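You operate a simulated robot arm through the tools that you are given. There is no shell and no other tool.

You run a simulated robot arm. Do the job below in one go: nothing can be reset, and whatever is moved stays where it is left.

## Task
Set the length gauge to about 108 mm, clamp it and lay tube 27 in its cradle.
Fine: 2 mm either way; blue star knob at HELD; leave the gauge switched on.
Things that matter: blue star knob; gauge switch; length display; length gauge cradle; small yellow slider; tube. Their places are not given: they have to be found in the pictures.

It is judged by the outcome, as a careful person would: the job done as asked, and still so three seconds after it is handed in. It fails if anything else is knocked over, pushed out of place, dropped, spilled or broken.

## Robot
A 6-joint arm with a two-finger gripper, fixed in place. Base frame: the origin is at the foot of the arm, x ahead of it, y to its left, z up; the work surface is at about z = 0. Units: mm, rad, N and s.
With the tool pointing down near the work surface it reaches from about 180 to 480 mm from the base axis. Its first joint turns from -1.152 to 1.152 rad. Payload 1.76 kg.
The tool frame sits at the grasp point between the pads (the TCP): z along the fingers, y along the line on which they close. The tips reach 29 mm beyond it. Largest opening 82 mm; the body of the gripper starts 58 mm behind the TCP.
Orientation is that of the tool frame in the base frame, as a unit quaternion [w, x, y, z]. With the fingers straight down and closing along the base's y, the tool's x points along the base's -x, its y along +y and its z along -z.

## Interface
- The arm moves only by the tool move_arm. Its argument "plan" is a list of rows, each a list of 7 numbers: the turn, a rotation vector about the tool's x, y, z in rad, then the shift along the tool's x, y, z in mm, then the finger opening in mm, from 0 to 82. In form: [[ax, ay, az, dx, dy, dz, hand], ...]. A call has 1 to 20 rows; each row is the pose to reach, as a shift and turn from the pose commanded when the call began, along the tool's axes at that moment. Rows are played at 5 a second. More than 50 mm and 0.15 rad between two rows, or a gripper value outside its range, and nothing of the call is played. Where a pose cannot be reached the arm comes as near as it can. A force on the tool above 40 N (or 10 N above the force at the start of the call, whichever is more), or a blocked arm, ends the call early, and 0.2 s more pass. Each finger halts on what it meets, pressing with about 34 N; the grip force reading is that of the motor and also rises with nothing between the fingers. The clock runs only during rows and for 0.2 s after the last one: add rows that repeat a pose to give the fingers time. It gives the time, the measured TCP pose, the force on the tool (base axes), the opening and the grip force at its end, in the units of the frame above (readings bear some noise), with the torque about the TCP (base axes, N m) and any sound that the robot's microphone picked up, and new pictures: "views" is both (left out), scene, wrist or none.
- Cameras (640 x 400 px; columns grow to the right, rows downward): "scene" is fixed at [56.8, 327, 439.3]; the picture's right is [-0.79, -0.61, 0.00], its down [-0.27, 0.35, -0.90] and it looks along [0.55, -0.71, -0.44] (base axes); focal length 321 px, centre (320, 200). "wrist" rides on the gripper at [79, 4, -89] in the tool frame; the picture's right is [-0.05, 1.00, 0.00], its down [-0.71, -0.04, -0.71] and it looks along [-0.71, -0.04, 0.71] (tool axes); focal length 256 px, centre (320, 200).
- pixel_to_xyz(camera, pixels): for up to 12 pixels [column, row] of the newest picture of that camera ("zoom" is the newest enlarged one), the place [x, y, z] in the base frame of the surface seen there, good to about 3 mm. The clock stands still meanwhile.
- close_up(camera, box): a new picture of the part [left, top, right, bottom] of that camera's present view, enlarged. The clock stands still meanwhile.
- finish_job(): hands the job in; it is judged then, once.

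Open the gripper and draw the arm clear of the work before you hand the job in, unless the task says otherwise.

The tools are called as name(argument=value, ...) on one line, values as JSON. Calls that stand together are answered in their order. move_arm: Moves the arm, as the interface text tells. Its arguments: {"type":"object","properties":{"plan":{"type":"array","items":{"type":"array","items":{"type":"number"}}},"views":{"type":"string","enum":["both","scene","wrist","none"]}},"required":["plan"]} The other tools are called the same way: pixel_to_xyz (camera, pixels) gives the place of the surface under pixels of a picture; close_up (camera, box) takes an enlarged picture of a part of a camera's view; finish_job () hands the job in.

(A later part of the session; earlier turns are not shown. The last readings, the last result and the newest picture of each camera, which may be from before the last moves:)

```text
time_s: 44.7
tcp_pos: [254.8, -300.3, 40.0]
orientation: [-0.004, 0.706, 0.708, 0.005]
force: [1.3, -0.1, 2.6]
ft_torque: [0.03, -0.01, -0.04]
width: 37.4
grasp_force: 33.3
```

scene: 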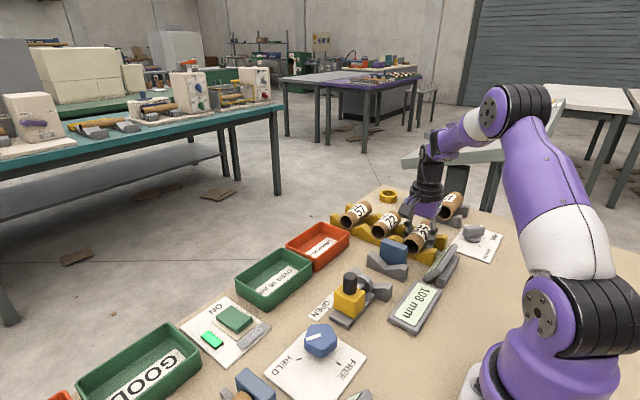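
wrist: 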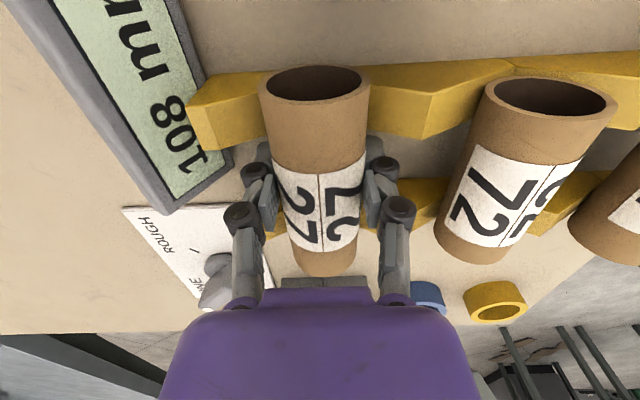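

Gripped at 37.4 mm. I lift straight up and check the tube is held.

move_arm(plan=[[0, 0, 0, 0, 0, -8, 30], [0, 0, 0, 0, 0, -20, 30], [0, 0, 0, 0, 0, -40, 30], [0, 0, 0, 0, 0, -60, 30], [0, 0, 0, 0, 0, -80, 30], [0, 0, 0, 0, 0, -80, 30]])

```text
time_s: 46.1
tcp_pos: [253.6, -300.6, 118.9]
orientation: [-0.004, 0.706, 0.708, 0.005]
force: [0.4, -0.6, -1.0]
ft_torque: [-0.04, -0.01, -0.01]
width: 37.2
grasp_force: 33.9
```

scene: 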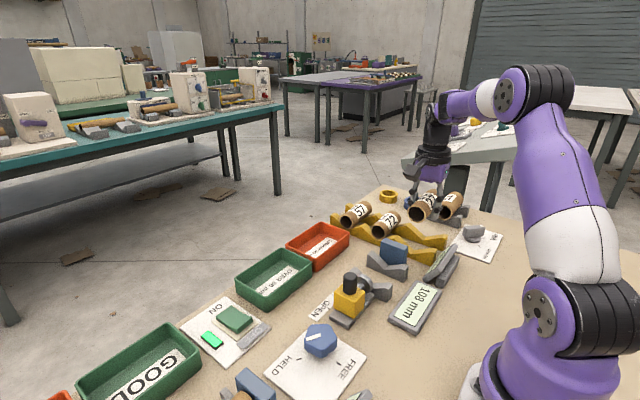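
wrist: 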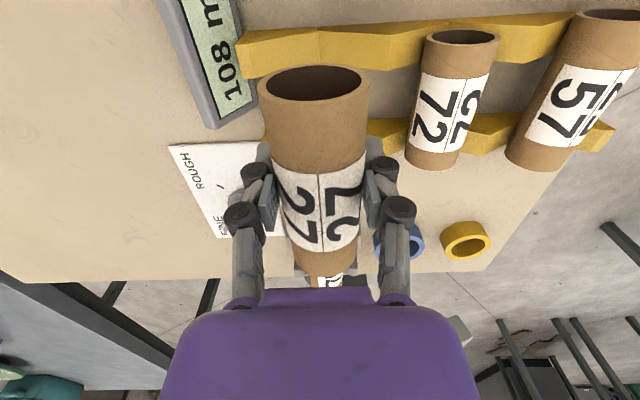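

The tube is held level. I measure its near end relative to the hand so I can centre it in the cradle.

pixel_to_xyz(camera="wrist", pixels=[[261, 90], [366, 88], [313, 101], [316, 120], [318, 160], [320, 240]])

pixel_to_xyz(camera="scene", pixels=[[412, 213], [432, 213], [422, 205], [424, 218]])

```text
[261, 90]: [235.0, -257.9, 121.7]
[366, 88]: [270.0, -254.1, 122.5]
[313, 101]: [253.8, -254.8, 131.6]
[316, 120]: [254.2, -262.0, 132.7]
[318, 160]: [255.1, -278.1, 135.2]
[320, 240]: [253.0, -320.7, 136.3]
```

```text
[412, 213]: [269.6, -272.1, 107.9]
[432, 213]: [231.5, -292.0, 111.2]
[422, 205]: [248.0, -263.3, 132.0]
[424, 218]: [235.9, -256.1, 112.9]
```

The tube's near end is 45 mm ahead of the hand's centre, so it is gripped at its middle. I carry it above the cradle at about (275, -148).

move_arm(plan=[[0, 0, 0, 25, 3.5, 0, 30], [0, 0, 0, 57, 8, 0, 30], [0, 0, 0, 90, 13, 0, 30], [0, 0, 0, 122, 17.5, 0, 30], [0, 0, 0, 144, 20.5, 2, 30], [0, 0, 0, 152.3, 21.5, 4, 30], [0, 0, 0, 152.3, 21.5, 4, 30], [0, 0, 0, 152.3, 21.5, 4, 30]])

close_up(camera="scene", box=[310, 190, 450, 310])

close_up(camera="wrist", box=[200, 0, 440, 160])

```text
time_s: 47.9
tcp_pos: [275.4, -149.6, 117.9]
orientation: [-0.004, 0.706, 0.708, 0.005]
force: [0.1, -0.1, -1.1]
ft_torque: [0.01, 0.0, 0.0]
width: 37.5
grasp_force: 33.9
```

scene: 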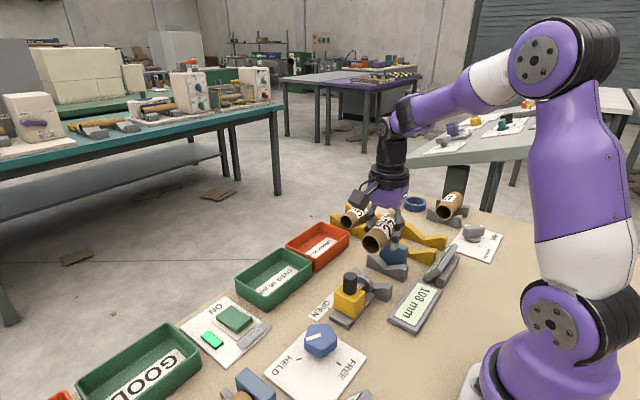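
wrist: 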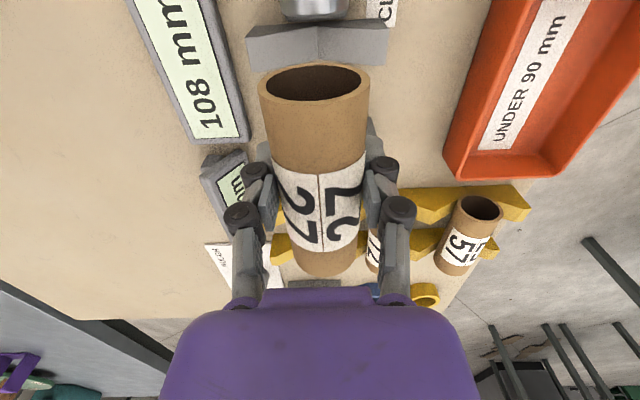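

```text
3.33 times, centred on (380, 250) of scene
```

zoom: 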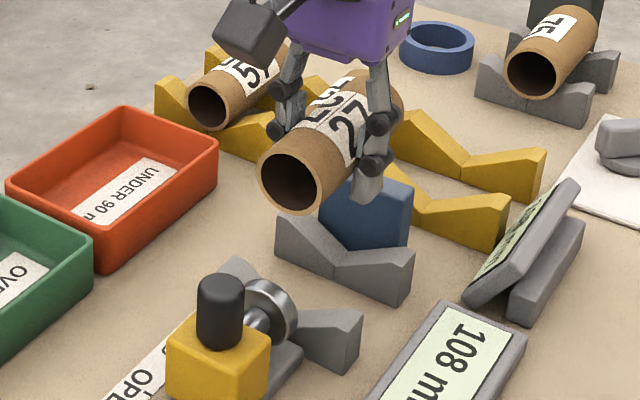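

```text
2.50 times, centred on (320, 80) of wrist
```

zoom: 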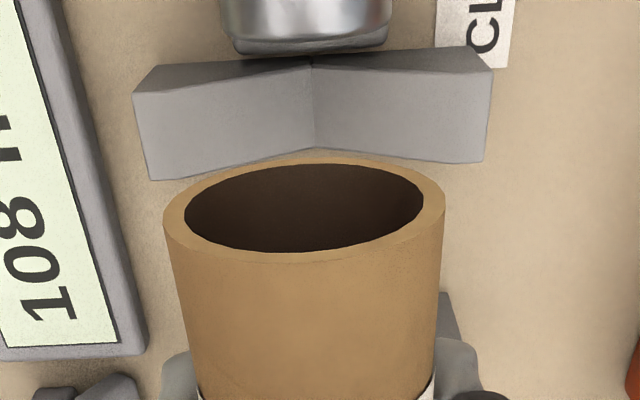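

I measure the valley of the front V-block and the tube rim in this view to align them.

pixel_to_xyz(camera="zoom", pixels=[[313, 90], [314, 125], [314, 145], [160, 165], [478, 150], [150, 110], [480, 90], [310, 40], [166, 222], [443, 215], [303, 253], [372, 40]])

```text
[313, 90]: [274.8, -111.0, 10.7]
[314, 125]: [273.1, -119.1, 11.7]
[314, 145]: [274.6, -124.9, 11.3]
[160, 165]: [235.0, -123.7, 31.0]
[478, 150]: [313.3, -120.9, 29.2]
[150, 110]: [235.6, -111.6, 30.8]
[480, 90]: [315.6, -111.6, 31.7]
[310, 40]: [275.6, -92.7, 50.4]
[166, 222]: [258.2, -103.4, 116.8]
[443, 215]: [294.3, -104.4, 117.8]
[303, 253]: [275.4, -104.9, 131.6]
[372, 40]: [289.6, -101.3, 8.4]
```

Tube centre is x≈276 and the valley x≈274.5, with V-contact expected at hand height z≈33. I lower to about z=45 first with a small alignment shift.

move_arm(plan=[[0, 0, 0, 1.5, -1, 20, 30], [0, 0, 0, 1.5, -1, 40, 30], [0, 0, 0, 1.5, -1, 60, 30], [0, 0, 0, 1.5, -1, 70, 30], [0, 0, 0, 1.5, -1, 70, 30]])

close_up(camera="scene", box=[310, 210, 450, 320])

close_up(camera="wrist", box=[200, 0, 440, 160])

```text
time_s: 49.1
tcp_pos: [273.4, -146.4, 46.7]
orientation: [-0.003, 0.707, 0.707, 0.005]
force: [3.1, -0.4, 5.1]
ft_torque: [-0.22, 0.0, 0.06]
width: 37.1
grasp_force: 34.1
```

scene: 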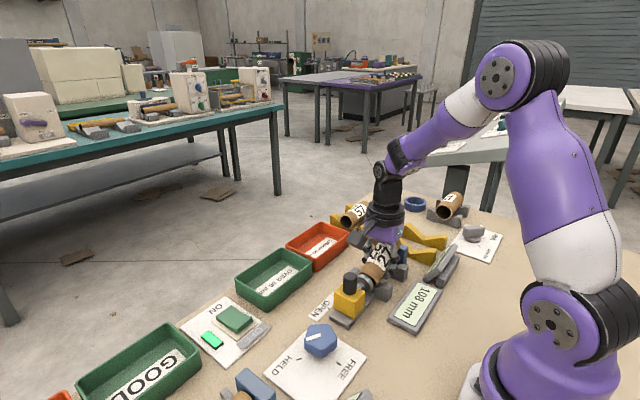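
wrist: 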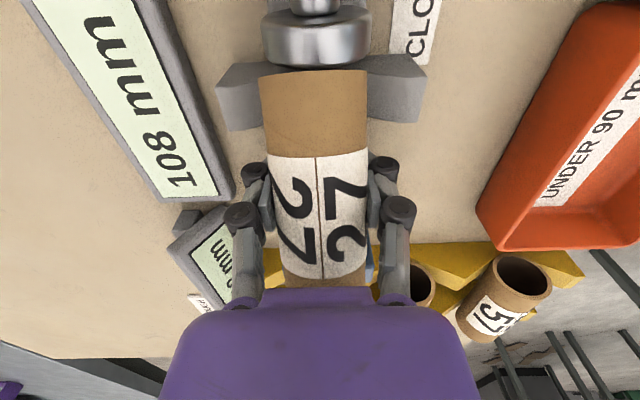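

```text
3.64 times, centred on (380, 265) of scene
```

zoom: 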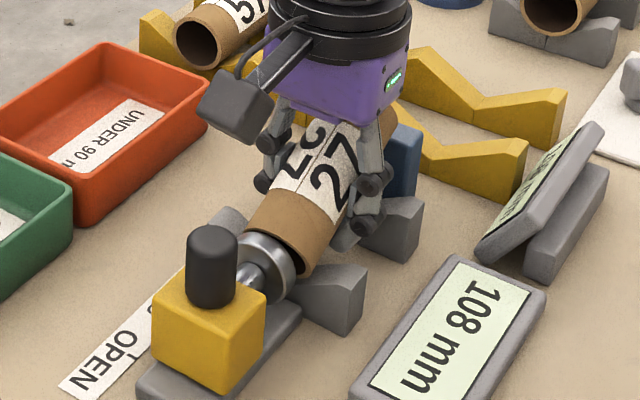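

```text
2.50 times, centred on (320, 80) of wrist
```

zoom: 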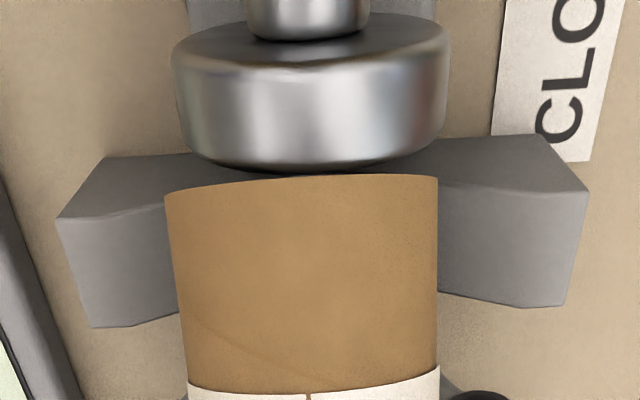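

A small upward force (5 N) with torque shows at z≈46.7. I hold still to re-read forces before going lower.

move_arm(plan=[[0, 0, 0, 0, 0, 0, 30], [0, 0, 0, 0, 0, 0, 30]], views="wrist")

pixel_to_xyz(camera="wrist", pixels=[[315, 74], [316, 110], [317, 150], [320, 180], [320, 230], [322, 280], [267, 90], [364, 90], [380, 250], [315, 55]])

pixel_to_xyz(camera="scene", pixels=[[380, 273], [385, 265], [388, 255], [393, 247], [390, 275], [395, 272], [410, 265], [402, 262]])

```text
time_s: 49.7
tcp_pos: [273.4, -145.2, 46.8]
orientation: [-0.004, 0.706, 0.708, 0.004]
force: [-0.8, -1.1, 0.6]
ft_torque: [-0.04, -0.01, 0.01]
width: 37.2
grasp_force: 34.2
```

wrist: 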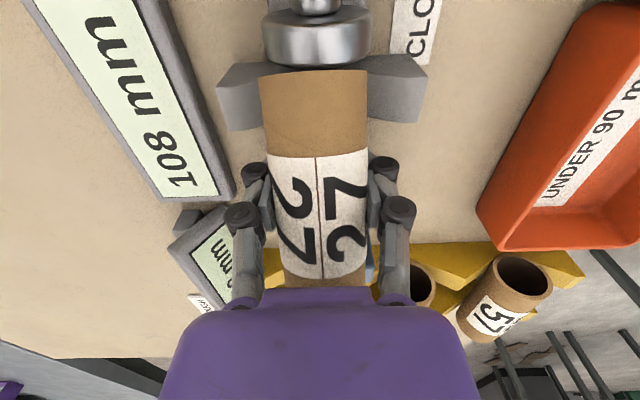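

```text
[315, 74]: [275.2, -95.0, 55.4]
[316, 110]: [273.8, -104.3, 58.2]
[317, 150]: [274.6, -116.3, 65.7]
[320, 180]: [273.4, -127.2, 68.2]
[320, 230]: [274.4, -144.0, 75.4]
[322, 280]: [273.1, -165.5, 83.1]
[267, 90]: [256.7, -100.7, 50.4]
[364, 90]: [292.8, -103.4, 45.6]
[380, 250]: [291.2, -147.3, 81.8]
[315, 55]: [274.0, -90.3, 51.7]
```

```text
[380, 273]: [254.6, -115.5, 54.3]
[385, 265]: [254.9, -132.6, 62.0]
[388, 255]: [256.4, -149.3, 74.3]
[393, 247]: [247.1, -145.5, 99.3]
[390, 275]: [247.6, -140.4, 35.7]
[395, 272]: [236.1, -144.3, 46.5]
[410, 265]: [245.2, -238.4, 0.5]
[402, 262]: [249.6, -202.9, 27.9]
```

The tube's top line slopes about 22° (rear end up): its rear end has ridden up on the blue stop, so the tube is longer than I measured. I lift straight up and measure it properly.

move_arm(plan=[[0, 0, 0, 0, 0, -15, 30], [0, 0, 0, 0, 0, -35, 30], [0, 0, 0, 0, 0, -55, 30], [0, 0, 0, 0, 0, -75, 30], [0, 0, 0, 0, 0, -75, 30]])

close_up(camera="scene", box=[310, 180, 450, 300])

```text
time_s: 50.9
tcp_pos: [272.6, -147.4, 121.5]
orientation: [-0.004, 0.707, 0.708, 0.005]
force: [0.2, -0.1, -0.5]
ft_torque: [-0.04, -0.01, 0.01]
width: 37.0
grasp_force: 33.7
```

scene: 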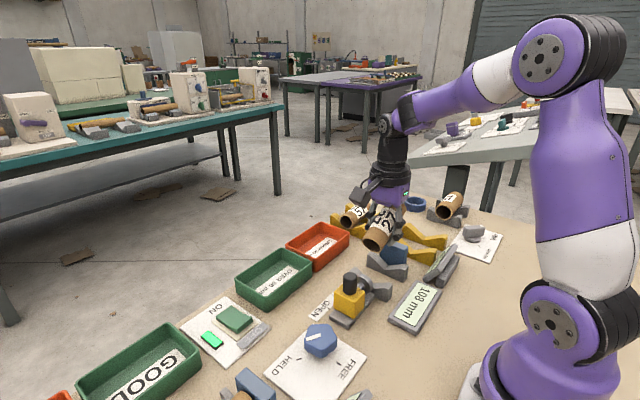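
wrist: 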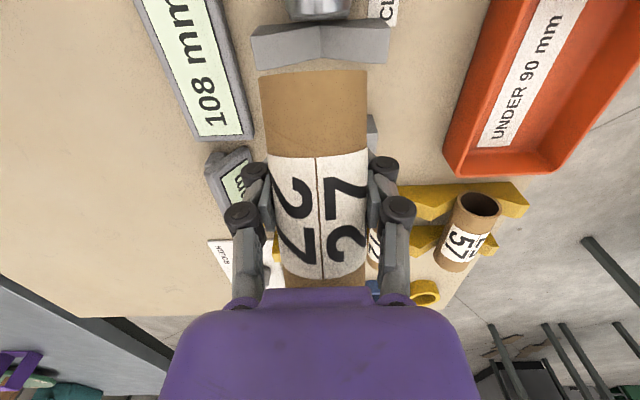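

```text
3.33 times, centred on (380, 240) of scene
```

zoom: 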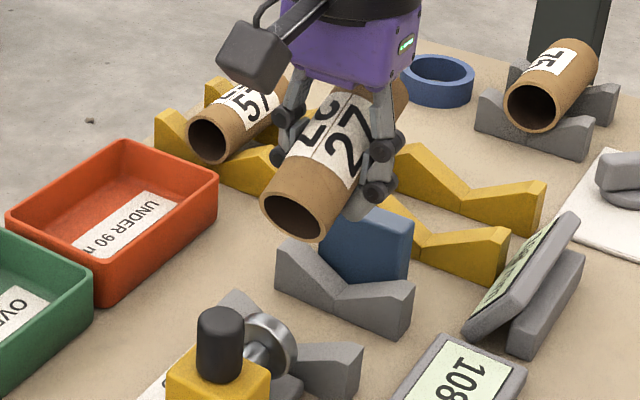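

The tube is held but tilted front-down. I measure both ends from the scene view to get its true length.

pixel_to_xyz(camera="zoom", pixels=[[264, 195], [326, 205], [298, 238], [292, 182], [405, 88], [400, 110], [408, 98], [330, 110], [340, 140], [310, 160], [360, 160], [395, 80]])

close_up(camera="scene", box=[360, 180, 430, 260])

pixel_to_xyz(camera="wrist", pixels=[[312, 72], [315, 110], [317, 150], [320, 200], [321, 240], [323, 270], [324, 283]])

```text
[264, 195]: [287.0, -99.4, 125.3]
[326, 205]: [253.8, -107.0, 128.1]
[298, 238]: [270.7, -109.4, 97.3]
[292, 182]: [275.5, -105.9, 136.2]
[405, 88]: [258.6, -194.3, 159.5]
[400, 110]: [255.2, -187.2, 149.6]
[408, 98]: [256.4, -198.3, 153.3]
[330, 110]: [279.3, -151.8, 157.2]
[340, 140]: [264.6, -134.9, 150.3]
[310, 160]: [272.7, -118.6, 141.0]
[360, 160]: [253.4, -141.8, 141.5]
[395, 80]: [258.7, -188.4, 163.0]
```

```text
5.00 times, centred on (395, 220) of scene
```

zoom: 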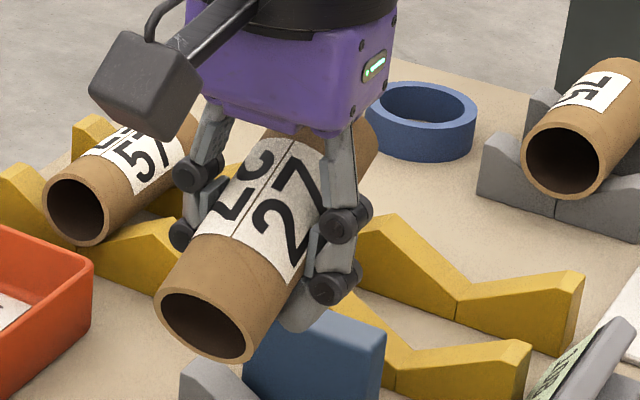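

```text
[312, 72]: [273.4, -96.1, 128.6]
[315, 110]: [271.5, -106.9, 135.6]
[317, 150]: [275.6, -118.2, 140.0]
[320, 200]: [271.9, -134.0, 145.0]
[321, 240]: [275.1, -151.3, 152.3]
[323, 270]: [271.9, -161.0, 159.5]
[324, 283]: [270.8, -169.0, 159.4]
```

Measurements give a tube length near 97 mm, so my first centring put its rear end on the stop, and it now sits tilted and high in the grip. I take it back over the rack to reseat it properly.

move_arm(plan=[[0, 0, 0, -25, -3, -1, 30], [0, 0, 0, -58, -7, -1, 30], [0, 0, 0, -91, -11, -1, 30], [0, 0, 0, -124, -15, 0, 30], [0, 0, 0, -146, -18, 0, 30], [0, 0, 0, -155, -19, 0, 30], [0, 0, 0, -155, -19, 0, 30]])

close_up(camera="scene", box=[350, 150, 490, 270])

```text
time_s: 52.5
tcp_pos: [254.0, -302.0, 120.1]
orientation: [-0.004, 0.707, 0.708, 0.004]
force: [-0.1, 0.3, -0.4]
ft_torque: [0.0, 0.0, 0.04]
width: 36.9
grasp_force: 34.2
```

scene: 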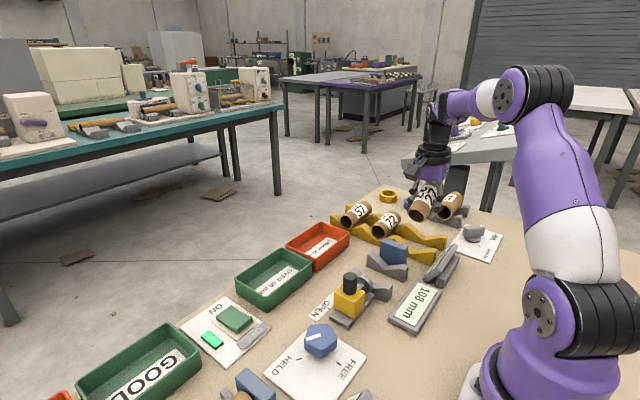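
wrist: 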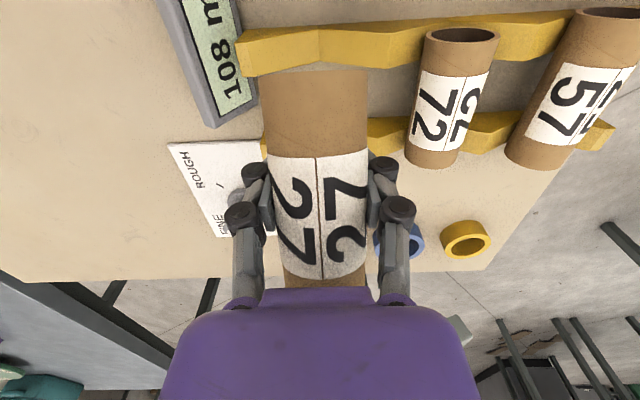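

```text
3.33 times, centred on (420, 210) of scene
```

zoom: 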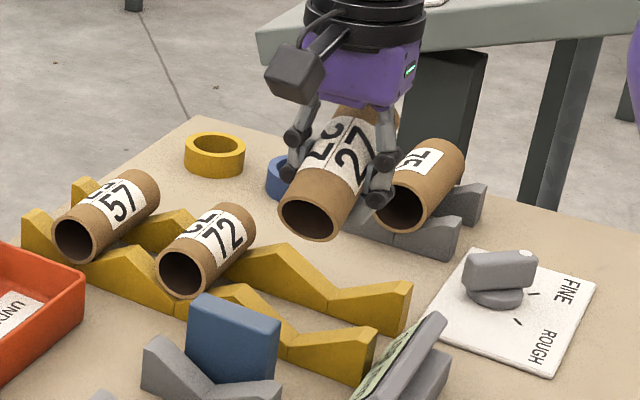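

Above the rack again. I lower to z≈52, just before the front end should touch the front rail.

move_arm(plan=[[0, 0, 0, 0, 0, 20, 30], [0, 0, 0, 0, 0, 40, 30], [0, 0, 0, 0, 0, 58, 30], [0, 0, 0, 0, 0, 66, 30], [0, 0, 0, 0, 0, 68, 30]])

close_up(camera="scene", box=[350, 170, 490, 290])

```text
time_s: 53.7
tcp_pos: [254.6, -301.1, 51.8]
orientation: [-0.004, 0.706, 0.708, 0.005]
force: [0.3, -0.1, -0.6]
ft_torque: [-0.01, 0.01, 0.03]
width: 36.9
grasp_force: 34.6
```

scene: 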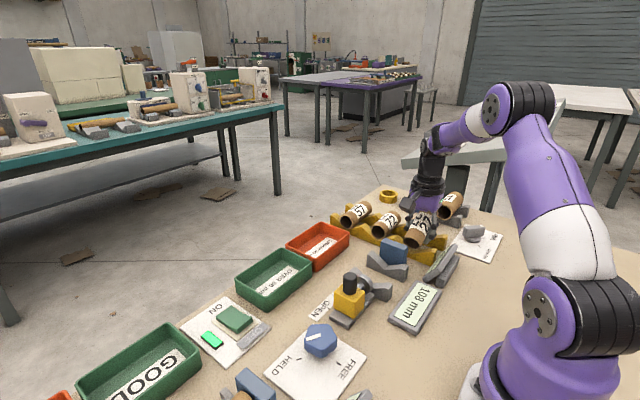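
wrist: 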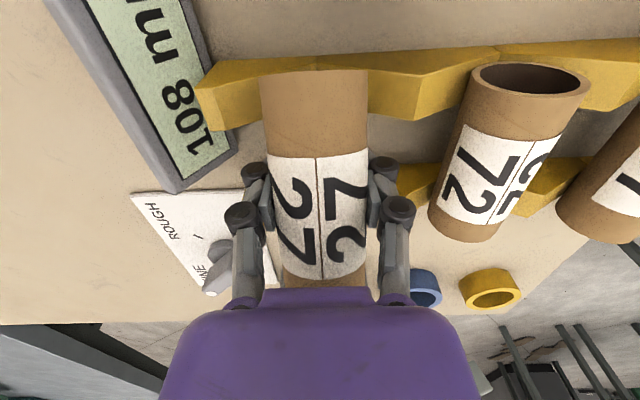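

```text
3.33 times, centred on (420, 230) of scene
```

zoom: 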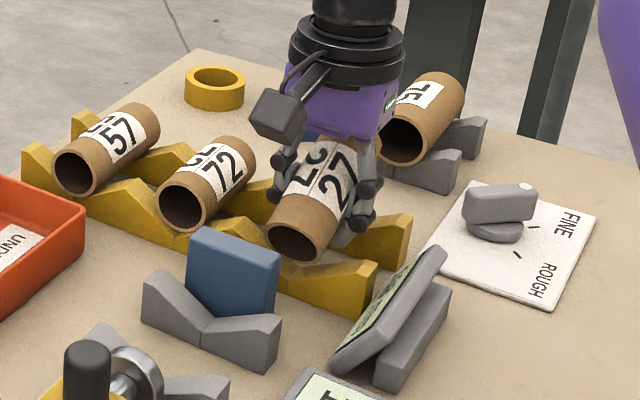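

Just above the rail now. I lower slowly in 2–3 mm steps so that the rail turns the tube level, down to z≈36.

move_arm(plan=[[0, 0, 0, 0, 0, 3, 30], [0, 0, 0, 0, 0, 5, 30], [0, 0, 0, 0, 0, 7, 30], [0, 0, 0, 0, 0, 9, 30], [0, 0, 0, 0, 0, 11, 30], [0, 0, 0, 0, 0, 13, 30], [0, 0, 0, 0, 0, 15, 30], [0, 0, 0, 0, 0, 16, 30], [0, 0, 0, 0, 0, 16, 30]])

close_up(camera="scene", box=[350, 170, 490, 290])

```text
time_s: 55.7
tcp_pos: [254.9, -301.7, 36.7]
orientation: [-0.002, 0.706, 0.708, 0.005]
force: [0.7, -7.4, 12.8]
ft_torque: [0.41, 0.01, -0.05]
width: 36.5
grasp_force: 33.7
```

scene: 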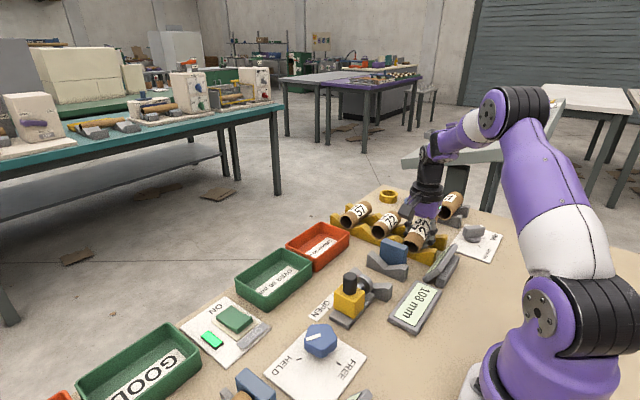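
wrist: 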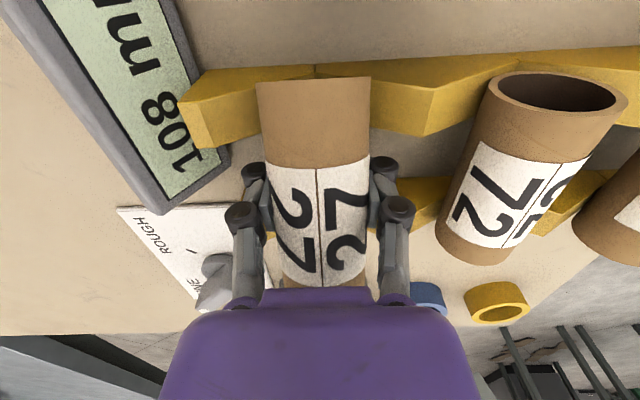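

```text
3.33 times, centred on (420, 230) of scene
```

zoom: 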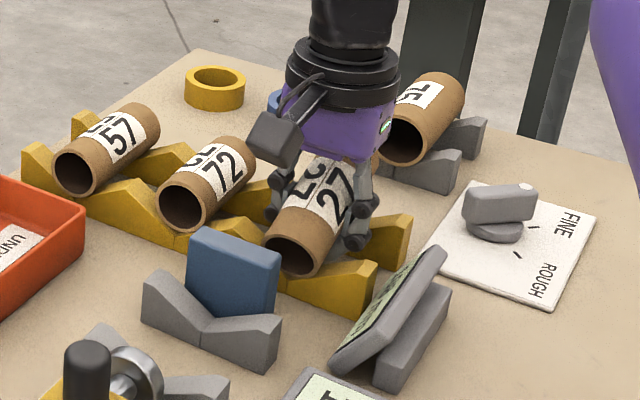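

The rail pushes the front up (13 N). I lower 3 mm more and tilt the hand 0.12 rad so that the rear end comes down toward its rail.

move_arm(plan=[[0, 0, 0, 0, 0, 1.5, 30], [0, 0, 0, 0, 0, 3, 30], [0, 0.04, 0, 0, 0, 3, 30], [0, 0.08, 0, 0, 0, 3, 30], [0, 0.12, 0, 0, 0, 3, 30], [0, 0.12, 0, 0, 0, 3, 30]])

close_up(camera="scene", box=[350, 170, 490, 290])

pixel_to_xyz(camera="wrist", pixels=[[314, 85], [315, 110], [317, 150], [320, 200], [321, 240], [323, 270]])

```text
time_s: 57.1
tcp_pos: [254.2, -300.5, 33.8]
orientation: [-0.046, 0.705, 0.706, 0.047]
force: [-0.7, 0.7, 0.5]
ft_torque: [-0.01, -0.02, 0.0]
width: 36.5
grasp_force: 33.9
```

scene: 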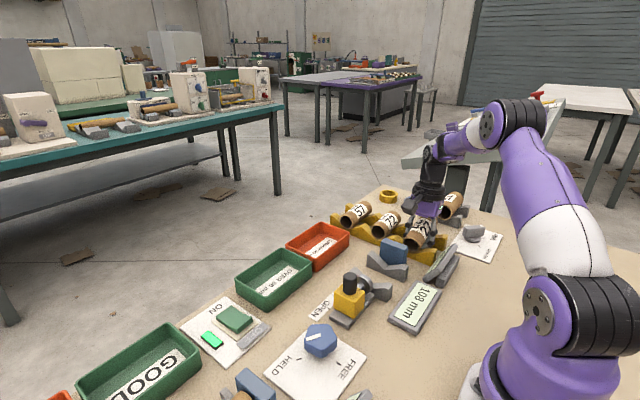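
wrist: 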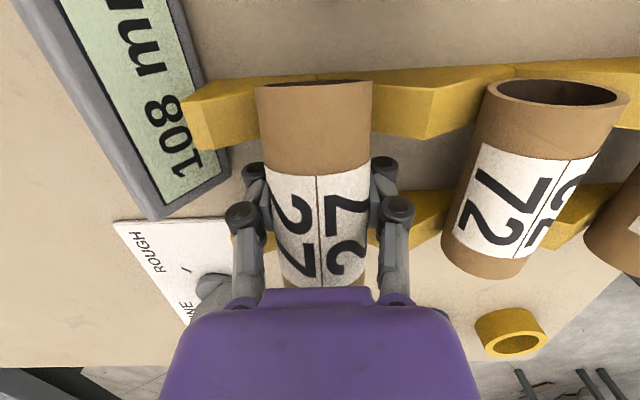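

```text
3.33 times, centred on (420, 230) of scene
```

zoom: 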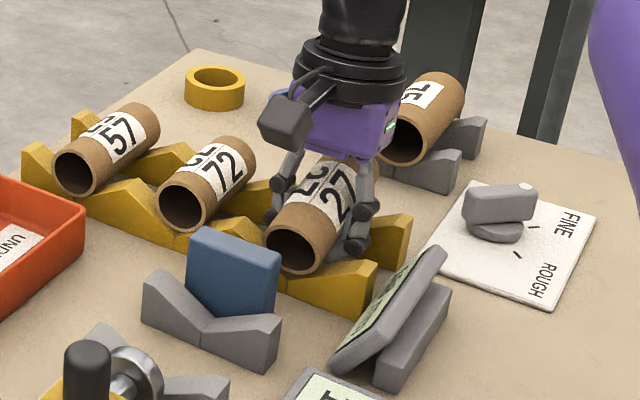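

```text
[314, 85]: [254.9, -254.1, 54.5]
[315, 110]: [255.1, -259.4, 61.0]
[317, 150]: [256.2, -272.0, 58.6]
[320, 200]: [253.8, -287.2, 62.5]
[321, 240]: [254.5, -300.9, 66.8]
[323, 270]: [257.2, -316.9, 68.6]
```

The tube's slope is down to about 10°. I tilt 0.1 rad more and lower 2.5 mm so it is nearly level and only a few mm above the rails.

move_arm(plan=[[0, 0.05, 0, 0, 0, 1, 30], [0, 0.1, 0, -0.3, 0, 2.5, 30], [0, 0.1, 0, -0.3, 0, 2.5, 30]])

pixel_to_xyz(camera="wrist", pixels=[[314, 90], [315, 110], [317, 150], [320, 200], [321, 240], [323, 270]])

close_up(camera="scene", box=[370, 190, 460, 270])

```text
time_s: 57.9
tcp_pos: [255.0, -301.5, 30.6]
orientation: [-0.081, 0.702, 0.703, 0.082]
force: [-0.5, -0.7, -0.6]
ft_torque: [0.01, 0.0, 0.0]
width: 36.3
grasp_force: 33.6
```

scene: 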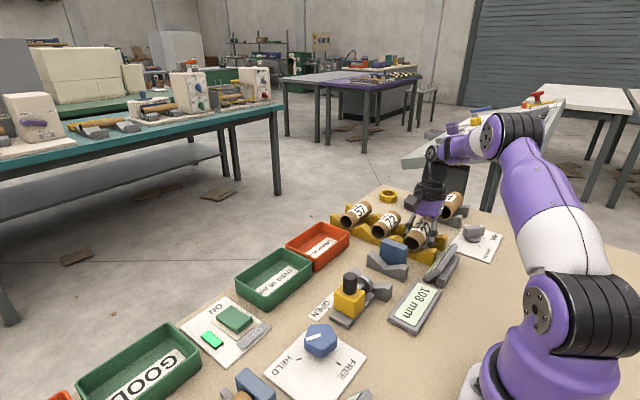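
wrist: 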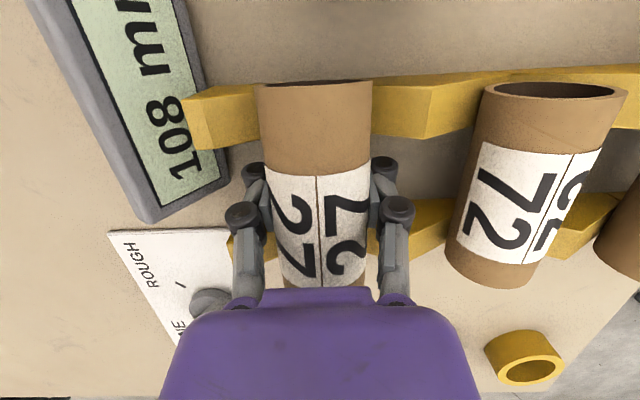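

```text
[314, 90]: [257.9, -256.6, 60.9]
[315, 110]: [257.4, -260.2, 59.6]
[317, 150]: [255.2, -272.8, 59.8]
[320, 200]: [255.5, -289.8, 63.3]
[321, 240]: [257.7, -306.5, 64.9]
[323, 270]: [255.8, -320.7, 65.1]
```

```text
5.00 times, centred on (415, 230) of scene
```

zoom: 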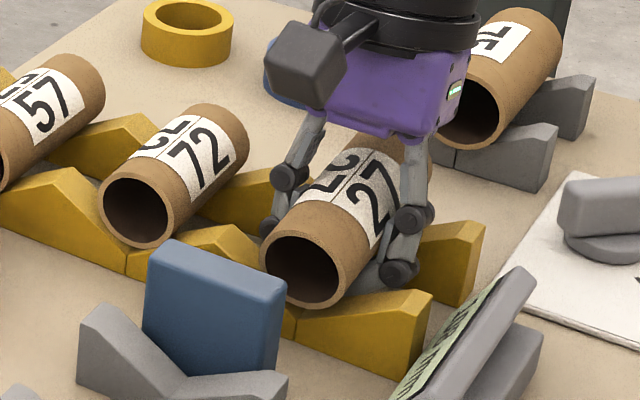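

The tube is now within about 5° of level and a few mm above the rails. I open the fingers gradually so that it settles into the saddles.

move_arm(plan=[[0, 0, 0, 0, 0, 0, 36], [0, 0, 0, 0, 0, 0, 37], [0, 0, 0, 0, 0, 0, 38], [0, 0, 0, 0, 0, 0, 39], [0, 0, 0, 0, 0, 0, 41], [0, 0, 0, 0, 0, 0, 45], [0, 0, 0, 0, 0, 0, 52], [0, 0, 0, 0, 0, 0, 60], [0, 0, 0, 0, 0, 0, 60]])

close_up(camera="scene", box=[370, 190, 460, 270])

pixel_to_xyz(camera="wrist", pixels=[[314, 110], [317, 150], [320, 200], [321, 240], [323, 270]])

```text
time_s: 59.9
tcp_pos: [255.0, -301.6, 31.9]
orientation: [-0.081, 0.702, 0.703, 0.082]
force: [0.4, 0.3, 0.3]
ft_torque: [0.01, -0.01, -0.02]
width: 59.7
grasp_force: 0.0
```

scene: 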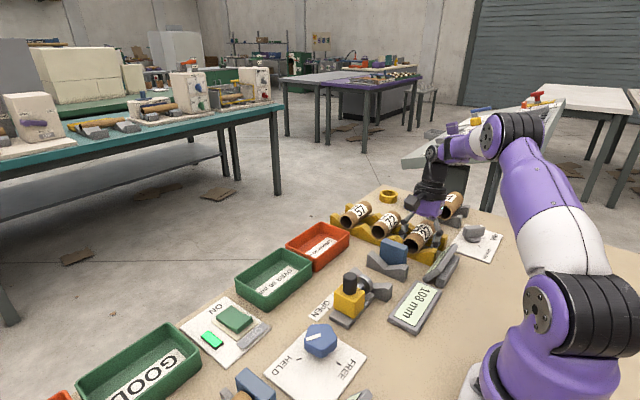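
wrist: 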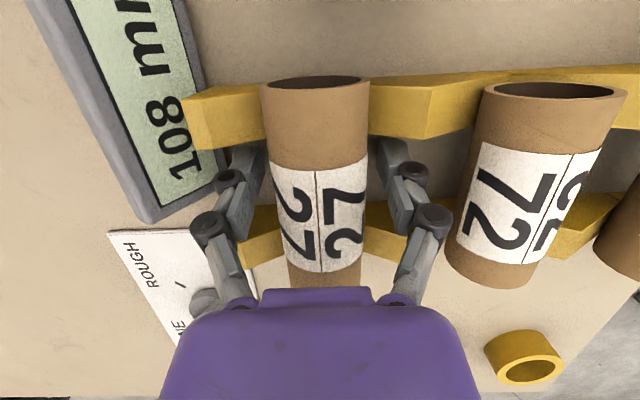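

```text
5.00 times, centred on (415, 230) of scene
```

zoom: 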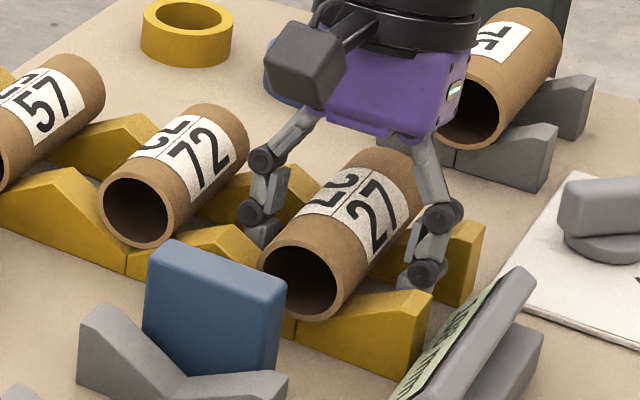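

```text
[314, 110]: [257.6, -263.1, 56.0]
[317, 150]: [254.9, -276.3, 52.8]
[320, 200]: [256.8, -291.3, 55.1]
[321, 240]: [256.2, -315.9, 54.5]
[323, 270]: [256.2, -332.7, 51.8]
```

The tube sits level in the rack again, nothing else moved. I raise the hand straight up and bring it upright to measure the tube's ends.

move_arm(plan=[[0, 0, 0, 4.4, 0, -19.5, 60], [0, 0, 0, 8.7, 0, -39, 60], [0, -0.08, 0, 13, 0, -58.5, 60], [0, -0.16, 0, 16.3, 0, -73, 60], [0, -0.23, 0, 19, 0, -86, 60], [0, -0.23, 0, 19, 0, -86, 60], [0, -0.23, 0, 19, 0, -86, 60]])

close_up(camera="wrist", box=[230, 10, 410, 200])

```text
time_s: 61.5
tcp_pos: [253.4, -304.2, 120.1]
orientation: [0.0, 0.706, 0.708, 0.001]
force: [-0.2, 0.0, -0.3]
ft_torque: [-0.01, 0.0, 0.03]
width: 60.2
grasp_force: 0.0
```

scene: 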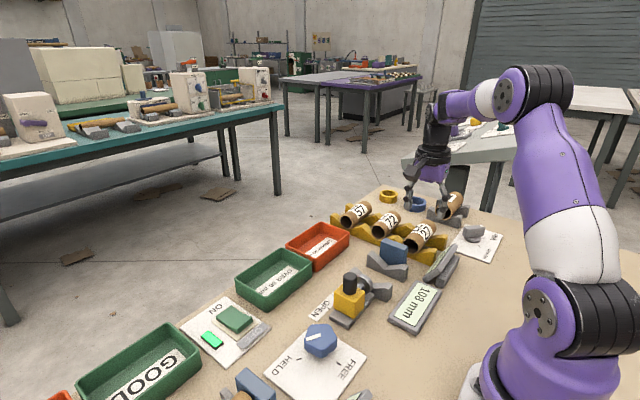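
wrist: 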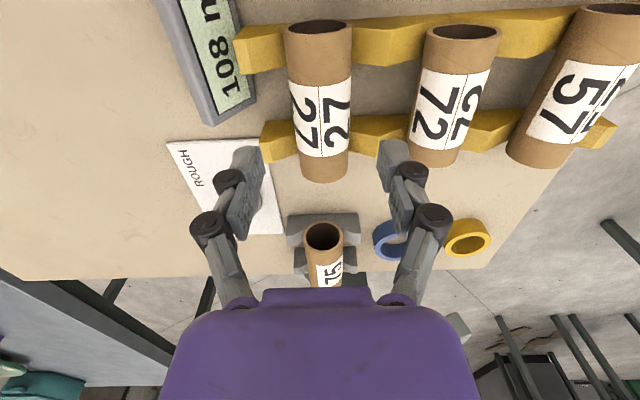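

```text
2.11 times, centred on (320, 105) of wrist
```

zoom: 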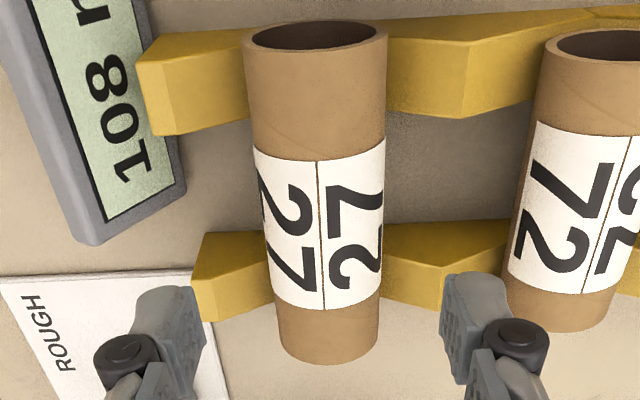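

I query points right at the tube's front and rear edges and along its label.

pixel_to_xyz(camera="zoom", pixels=[[316, 58], [316, 64], [318, 162], [322, 305], [328, 340], [329, 352], [330, 360], [290, 350], [372, 350], [248, 60], [385, 60]])

close_up(camera="scene", box=[390, 205, 450, 260])

pixel_to_xyz(camera="zoom", pixels=[[300, 140], [420, 150], [440, 180], [360, 130], [450, 160], [435, 140], [400, 128], [470, 210]])

```text
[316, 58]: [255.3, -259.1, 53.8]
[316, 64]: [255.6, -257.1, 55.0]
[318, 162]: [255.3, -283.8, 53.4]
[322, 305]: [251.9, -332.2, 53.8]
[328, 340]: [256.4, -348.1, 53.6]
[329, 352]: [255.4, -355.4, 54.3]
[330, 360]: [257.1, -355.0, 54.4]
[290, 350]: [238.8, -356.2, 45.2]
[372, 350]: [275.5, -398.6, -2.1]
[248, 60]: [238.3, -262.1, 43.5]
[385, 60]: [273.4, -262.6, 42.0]
```

```text
7.27 times, centred on (420, 232) of scene
```

zoom: 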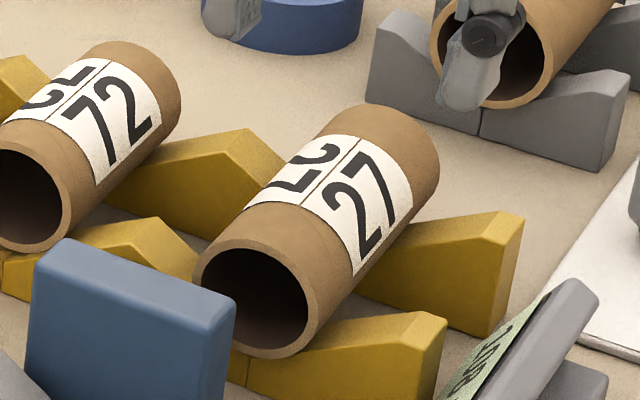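

```text
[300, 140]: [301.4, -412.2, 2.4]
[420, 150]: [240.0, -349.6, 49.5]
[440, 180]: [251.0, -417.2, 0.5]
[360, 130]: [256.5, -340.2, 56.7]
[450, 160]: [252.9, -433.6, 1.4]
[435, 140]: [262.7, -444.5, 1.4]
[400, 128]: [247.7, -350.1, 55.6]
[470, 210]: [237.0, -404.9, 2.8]
```

The tube seems to be 98–100 mm long. For a precise value I zoom further on both its ends.

close_up(camera="wrist", box=[280, 150, 360, 200])

close_up(camera="wrist", box=[280, 10, 360, 60])

```text
8.00 times, centred on (320, 175) of wrist
```

zoom: 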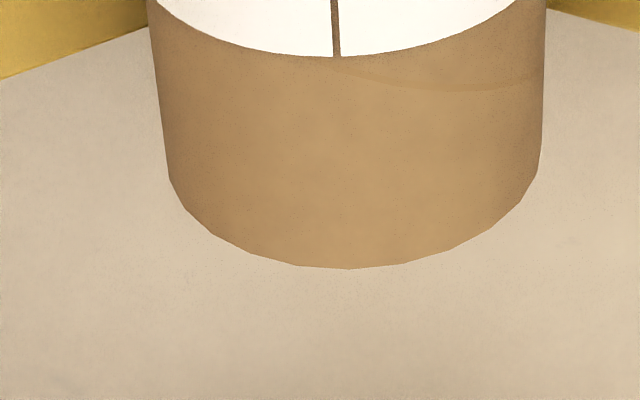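

```text
8.00 times, centred on (320, 35) of wrist
```

zoom: 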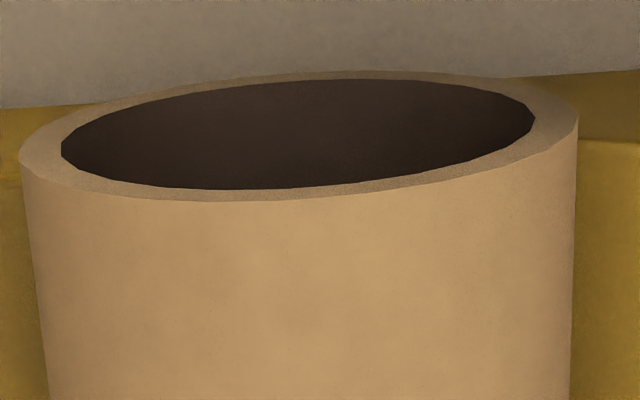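

I average several edge points with the position tool: first the front rim (newest zoom), then the rear rim.

pixel_to_xyz(camera="zoom", pixels=[[200, 204], [240, 206], [280, 205], [320, 203], [360, 199], [160, 200], [300, 195], [260, 196], [220, 195], [340, 193]])

close_up(camera="wrist", box=[280, 150, 360, 200])

pixel_to_xyz(camera="zoom", pixels=[[340, 265], [320, 264], [360, 264], [300, 261], [380, 260], [280, 255], [400, 255], [340, 258], [320, 257], [360, 257]])

```text
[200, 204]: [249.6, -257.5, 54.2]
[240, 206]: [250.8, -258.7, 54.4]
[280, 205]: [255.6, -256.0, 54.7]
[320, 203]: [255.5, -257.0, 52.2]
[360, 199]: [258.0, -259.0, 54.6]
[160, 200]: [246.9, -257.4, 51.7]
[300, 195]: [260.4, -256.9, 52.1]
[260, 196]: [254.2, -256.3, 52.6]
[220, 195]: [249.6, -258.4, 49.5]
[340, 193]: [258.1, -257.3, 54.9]
```

```text
8.00 times, centred on (320, 175) of wrist
```

zoom: 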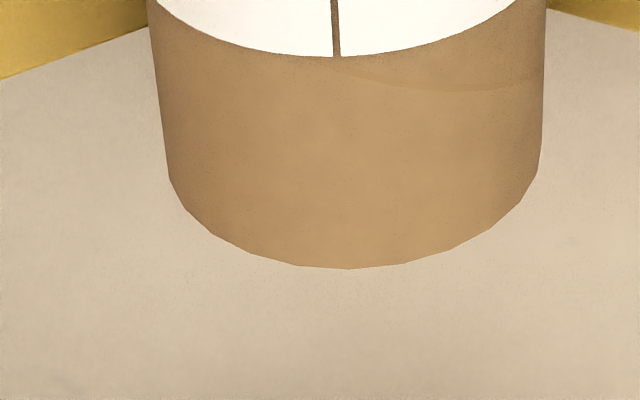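

```text
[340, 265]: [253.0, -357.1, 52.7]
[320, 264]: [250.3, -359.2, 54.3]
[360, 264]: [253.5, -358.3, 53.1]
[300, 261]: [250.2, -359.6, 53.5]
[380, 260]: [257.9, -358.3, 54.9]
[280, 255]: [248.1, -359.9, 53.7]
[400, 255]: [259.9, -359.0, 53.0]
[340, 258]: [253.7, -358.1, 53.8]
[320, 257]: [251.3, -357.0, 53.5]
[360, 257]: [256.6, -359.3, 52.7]
```

Averaged: front y≈-257.5, rear y≈-358.6, so the tube is about 101 mm long with its middle at y≈-308. I lower the open fingers over its middle.

move_arm(plan=[[0, 0, 0, -4.2, 0.6, 20, 60], [0, 0, 0, -4.2, 0.6, 40, 60], [0, 0, 0, -4.2, 0.6, 60, 60], [0, 0, 0, -4.2, 0.6, 75, 60], [0, 0, 0, -4.2, 0.6, 82, 60], [0, 0, 0, -4.2, 0.6, 82, 60], [0, 0, 0, -4.2, 0.6, 82, 60]])

```text
time_s: 63.1
tcp_pos: [255.1, -306.1, 36.7]
orientation: [0.0, 0.706, 0.708, 0.001]
force: [0.1, 0.1, 0.0]
ft_torque: [-0.01, 0.03, 0.04]
width: 59.8
grasp_force: 0.1
```

scene: 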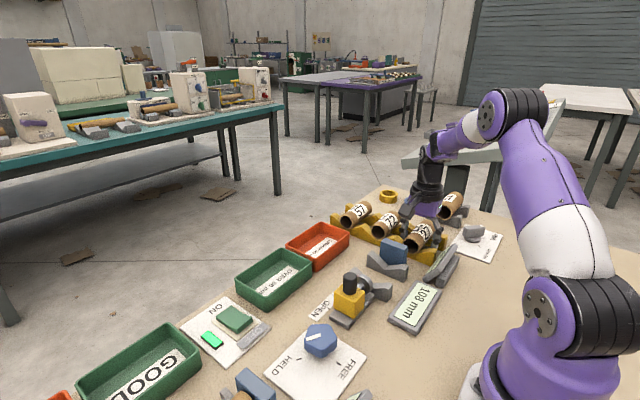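
wrist: 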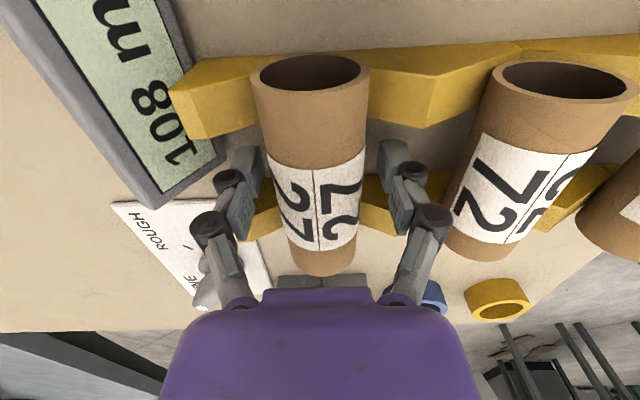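

The fingers are around the tube's middle. I close on it and then lift.

move_arm(plan=[[0, 0, 0, 0, 0, 0, 48], [0, 0, 0, 0, 0, 0, 36], [0, 0, 0, 0, 0, 0, 30], [0, 0, 0, 0, 0, 0, 30], [0, 0, 0, 0, 0, -8, 30], [0, 0, 0, 0, 0, -25, 30], [0, 0, 0, 0, 0, -45, 30], [0, 0, 0, 0, 0, -65, 30], [0, 0, 0, 0, 0, -82, 30], [0, 0, 0, 0, 0, -82, 30], [0, 0, 0, 0, 0, -82, 30]])

close_up(camera="wrist", box=[240, 40, 400, 140])

pixel_to_xyz(camera="wrist", pixels=[[313, 105], [316, 120], [317, 150], [319, 200], [320, 230], [321, 255], [321, 268]])

```text
time_s: 65.5
tcp_pos: [255.9, -304.7, 119.0]
orientation: [-0.001, 0.706, 0.708, 0.0]
force: [0.2, 0.7, 0.4]
ft_torque: [-0.01, 0.02, 0.02]
width: 37.5
grasp_force: 34.3
```

scene: 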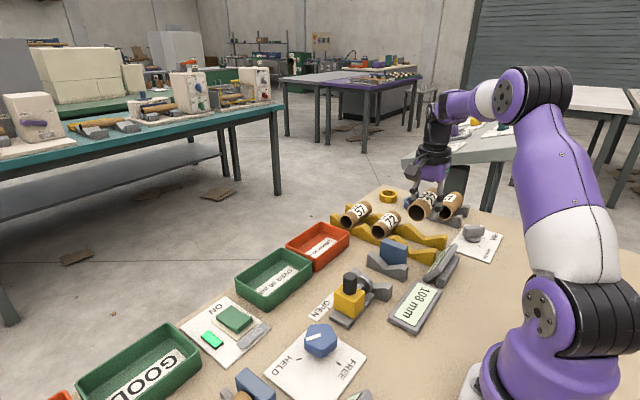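
wrist: 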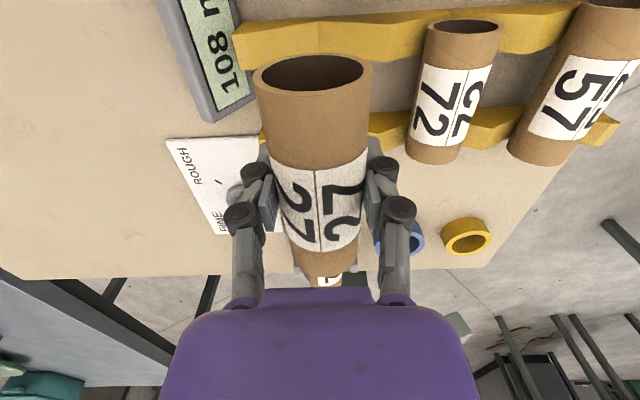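

```text
4.00 times, centred on (320, 90) of wrist
```

zoom: 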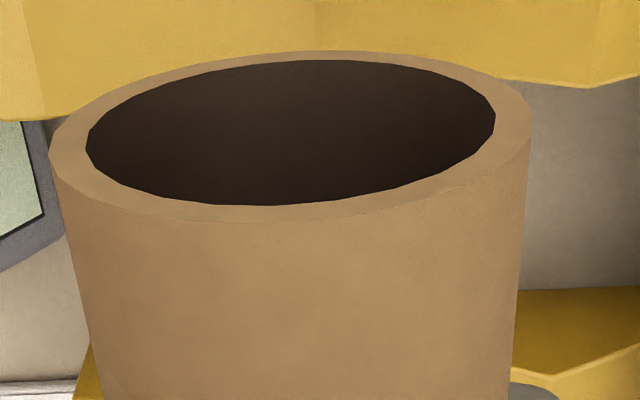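

```text
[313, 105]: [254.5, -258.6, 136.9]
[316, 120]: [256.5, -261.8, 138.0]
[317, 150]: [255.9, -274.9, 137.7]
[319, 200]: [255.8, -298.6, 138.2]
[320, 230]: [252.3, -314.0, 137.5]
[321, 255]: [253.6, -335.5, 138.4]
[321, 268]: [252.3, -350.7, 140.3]
```

Held level this time. I carry it +160 mm in y and +19.5 mm in x to above the cradle.

move_arm(plan=[[0, 0, 0, 25, 3, 0, 30], [0, 0, 0, 58, 7, 0, 30], [0, 0, 0, 91, 11, 0, 30], [0, 0, 0, 124, 15, 0, 30], [0, 0, 0, 150, 18.5, 0, 30], [0, 0, 0, 160.3, 19.5, 0, 30], [0, 0, 0, 160.3, 19.5, 8, 30], [0, 0, 0, 160.3, 19.5, 18, 30], [0, 0, 0, 160.3, 19.5, 25, 30], [0, 0, 0, 160.3, 19.5, 25, 30], [0, 0, 0, 160.3, 19.5, 25, 30]])

close_up(camera="wrist", box=[240, 0, 400, 120])

close_up(camera="scene", box=[320, 200, 440, 310])

```text
time_s: 67.9
tcp_pos: [273.6, -146.2, 94.6]
orientation: [0.0, 0.707, 0.707, 0.001]
force: [0.4, -0.5, -0.2]
ft_torque: [0.03, -0.01, -0.03]
width: 37.6
grasp_force: 33.8
```

scene: 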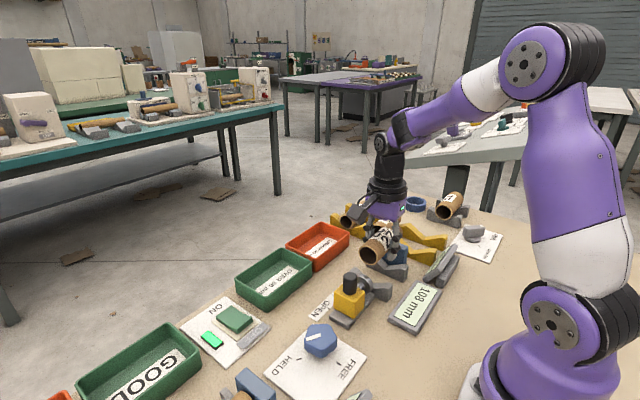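
wrist: 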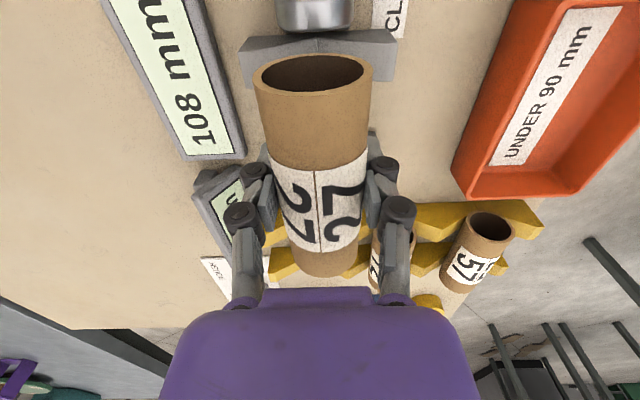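

```text
3.33 times, centred on (320, 60) of wrist
```

zoom: 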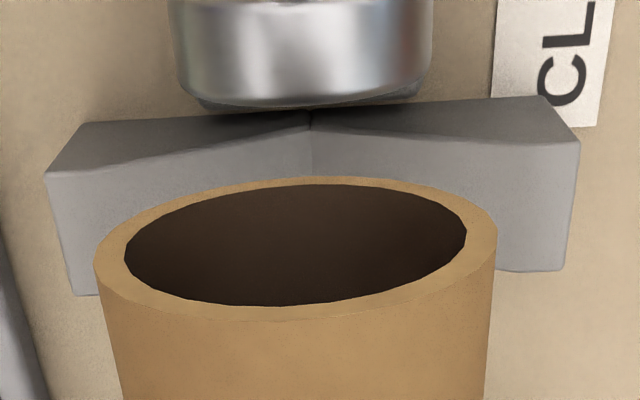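

```text
3.64 times, centred on (380, 255) of scene
```

zoom: 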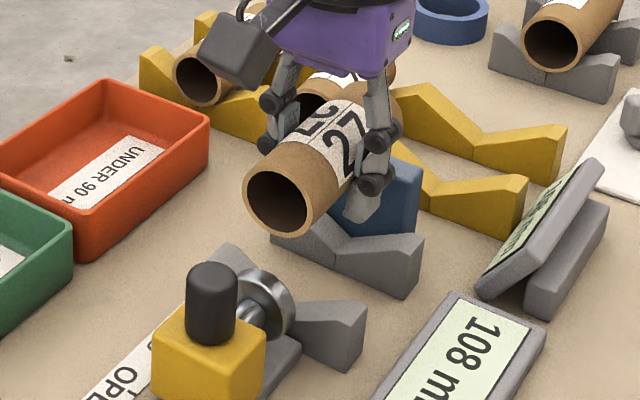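

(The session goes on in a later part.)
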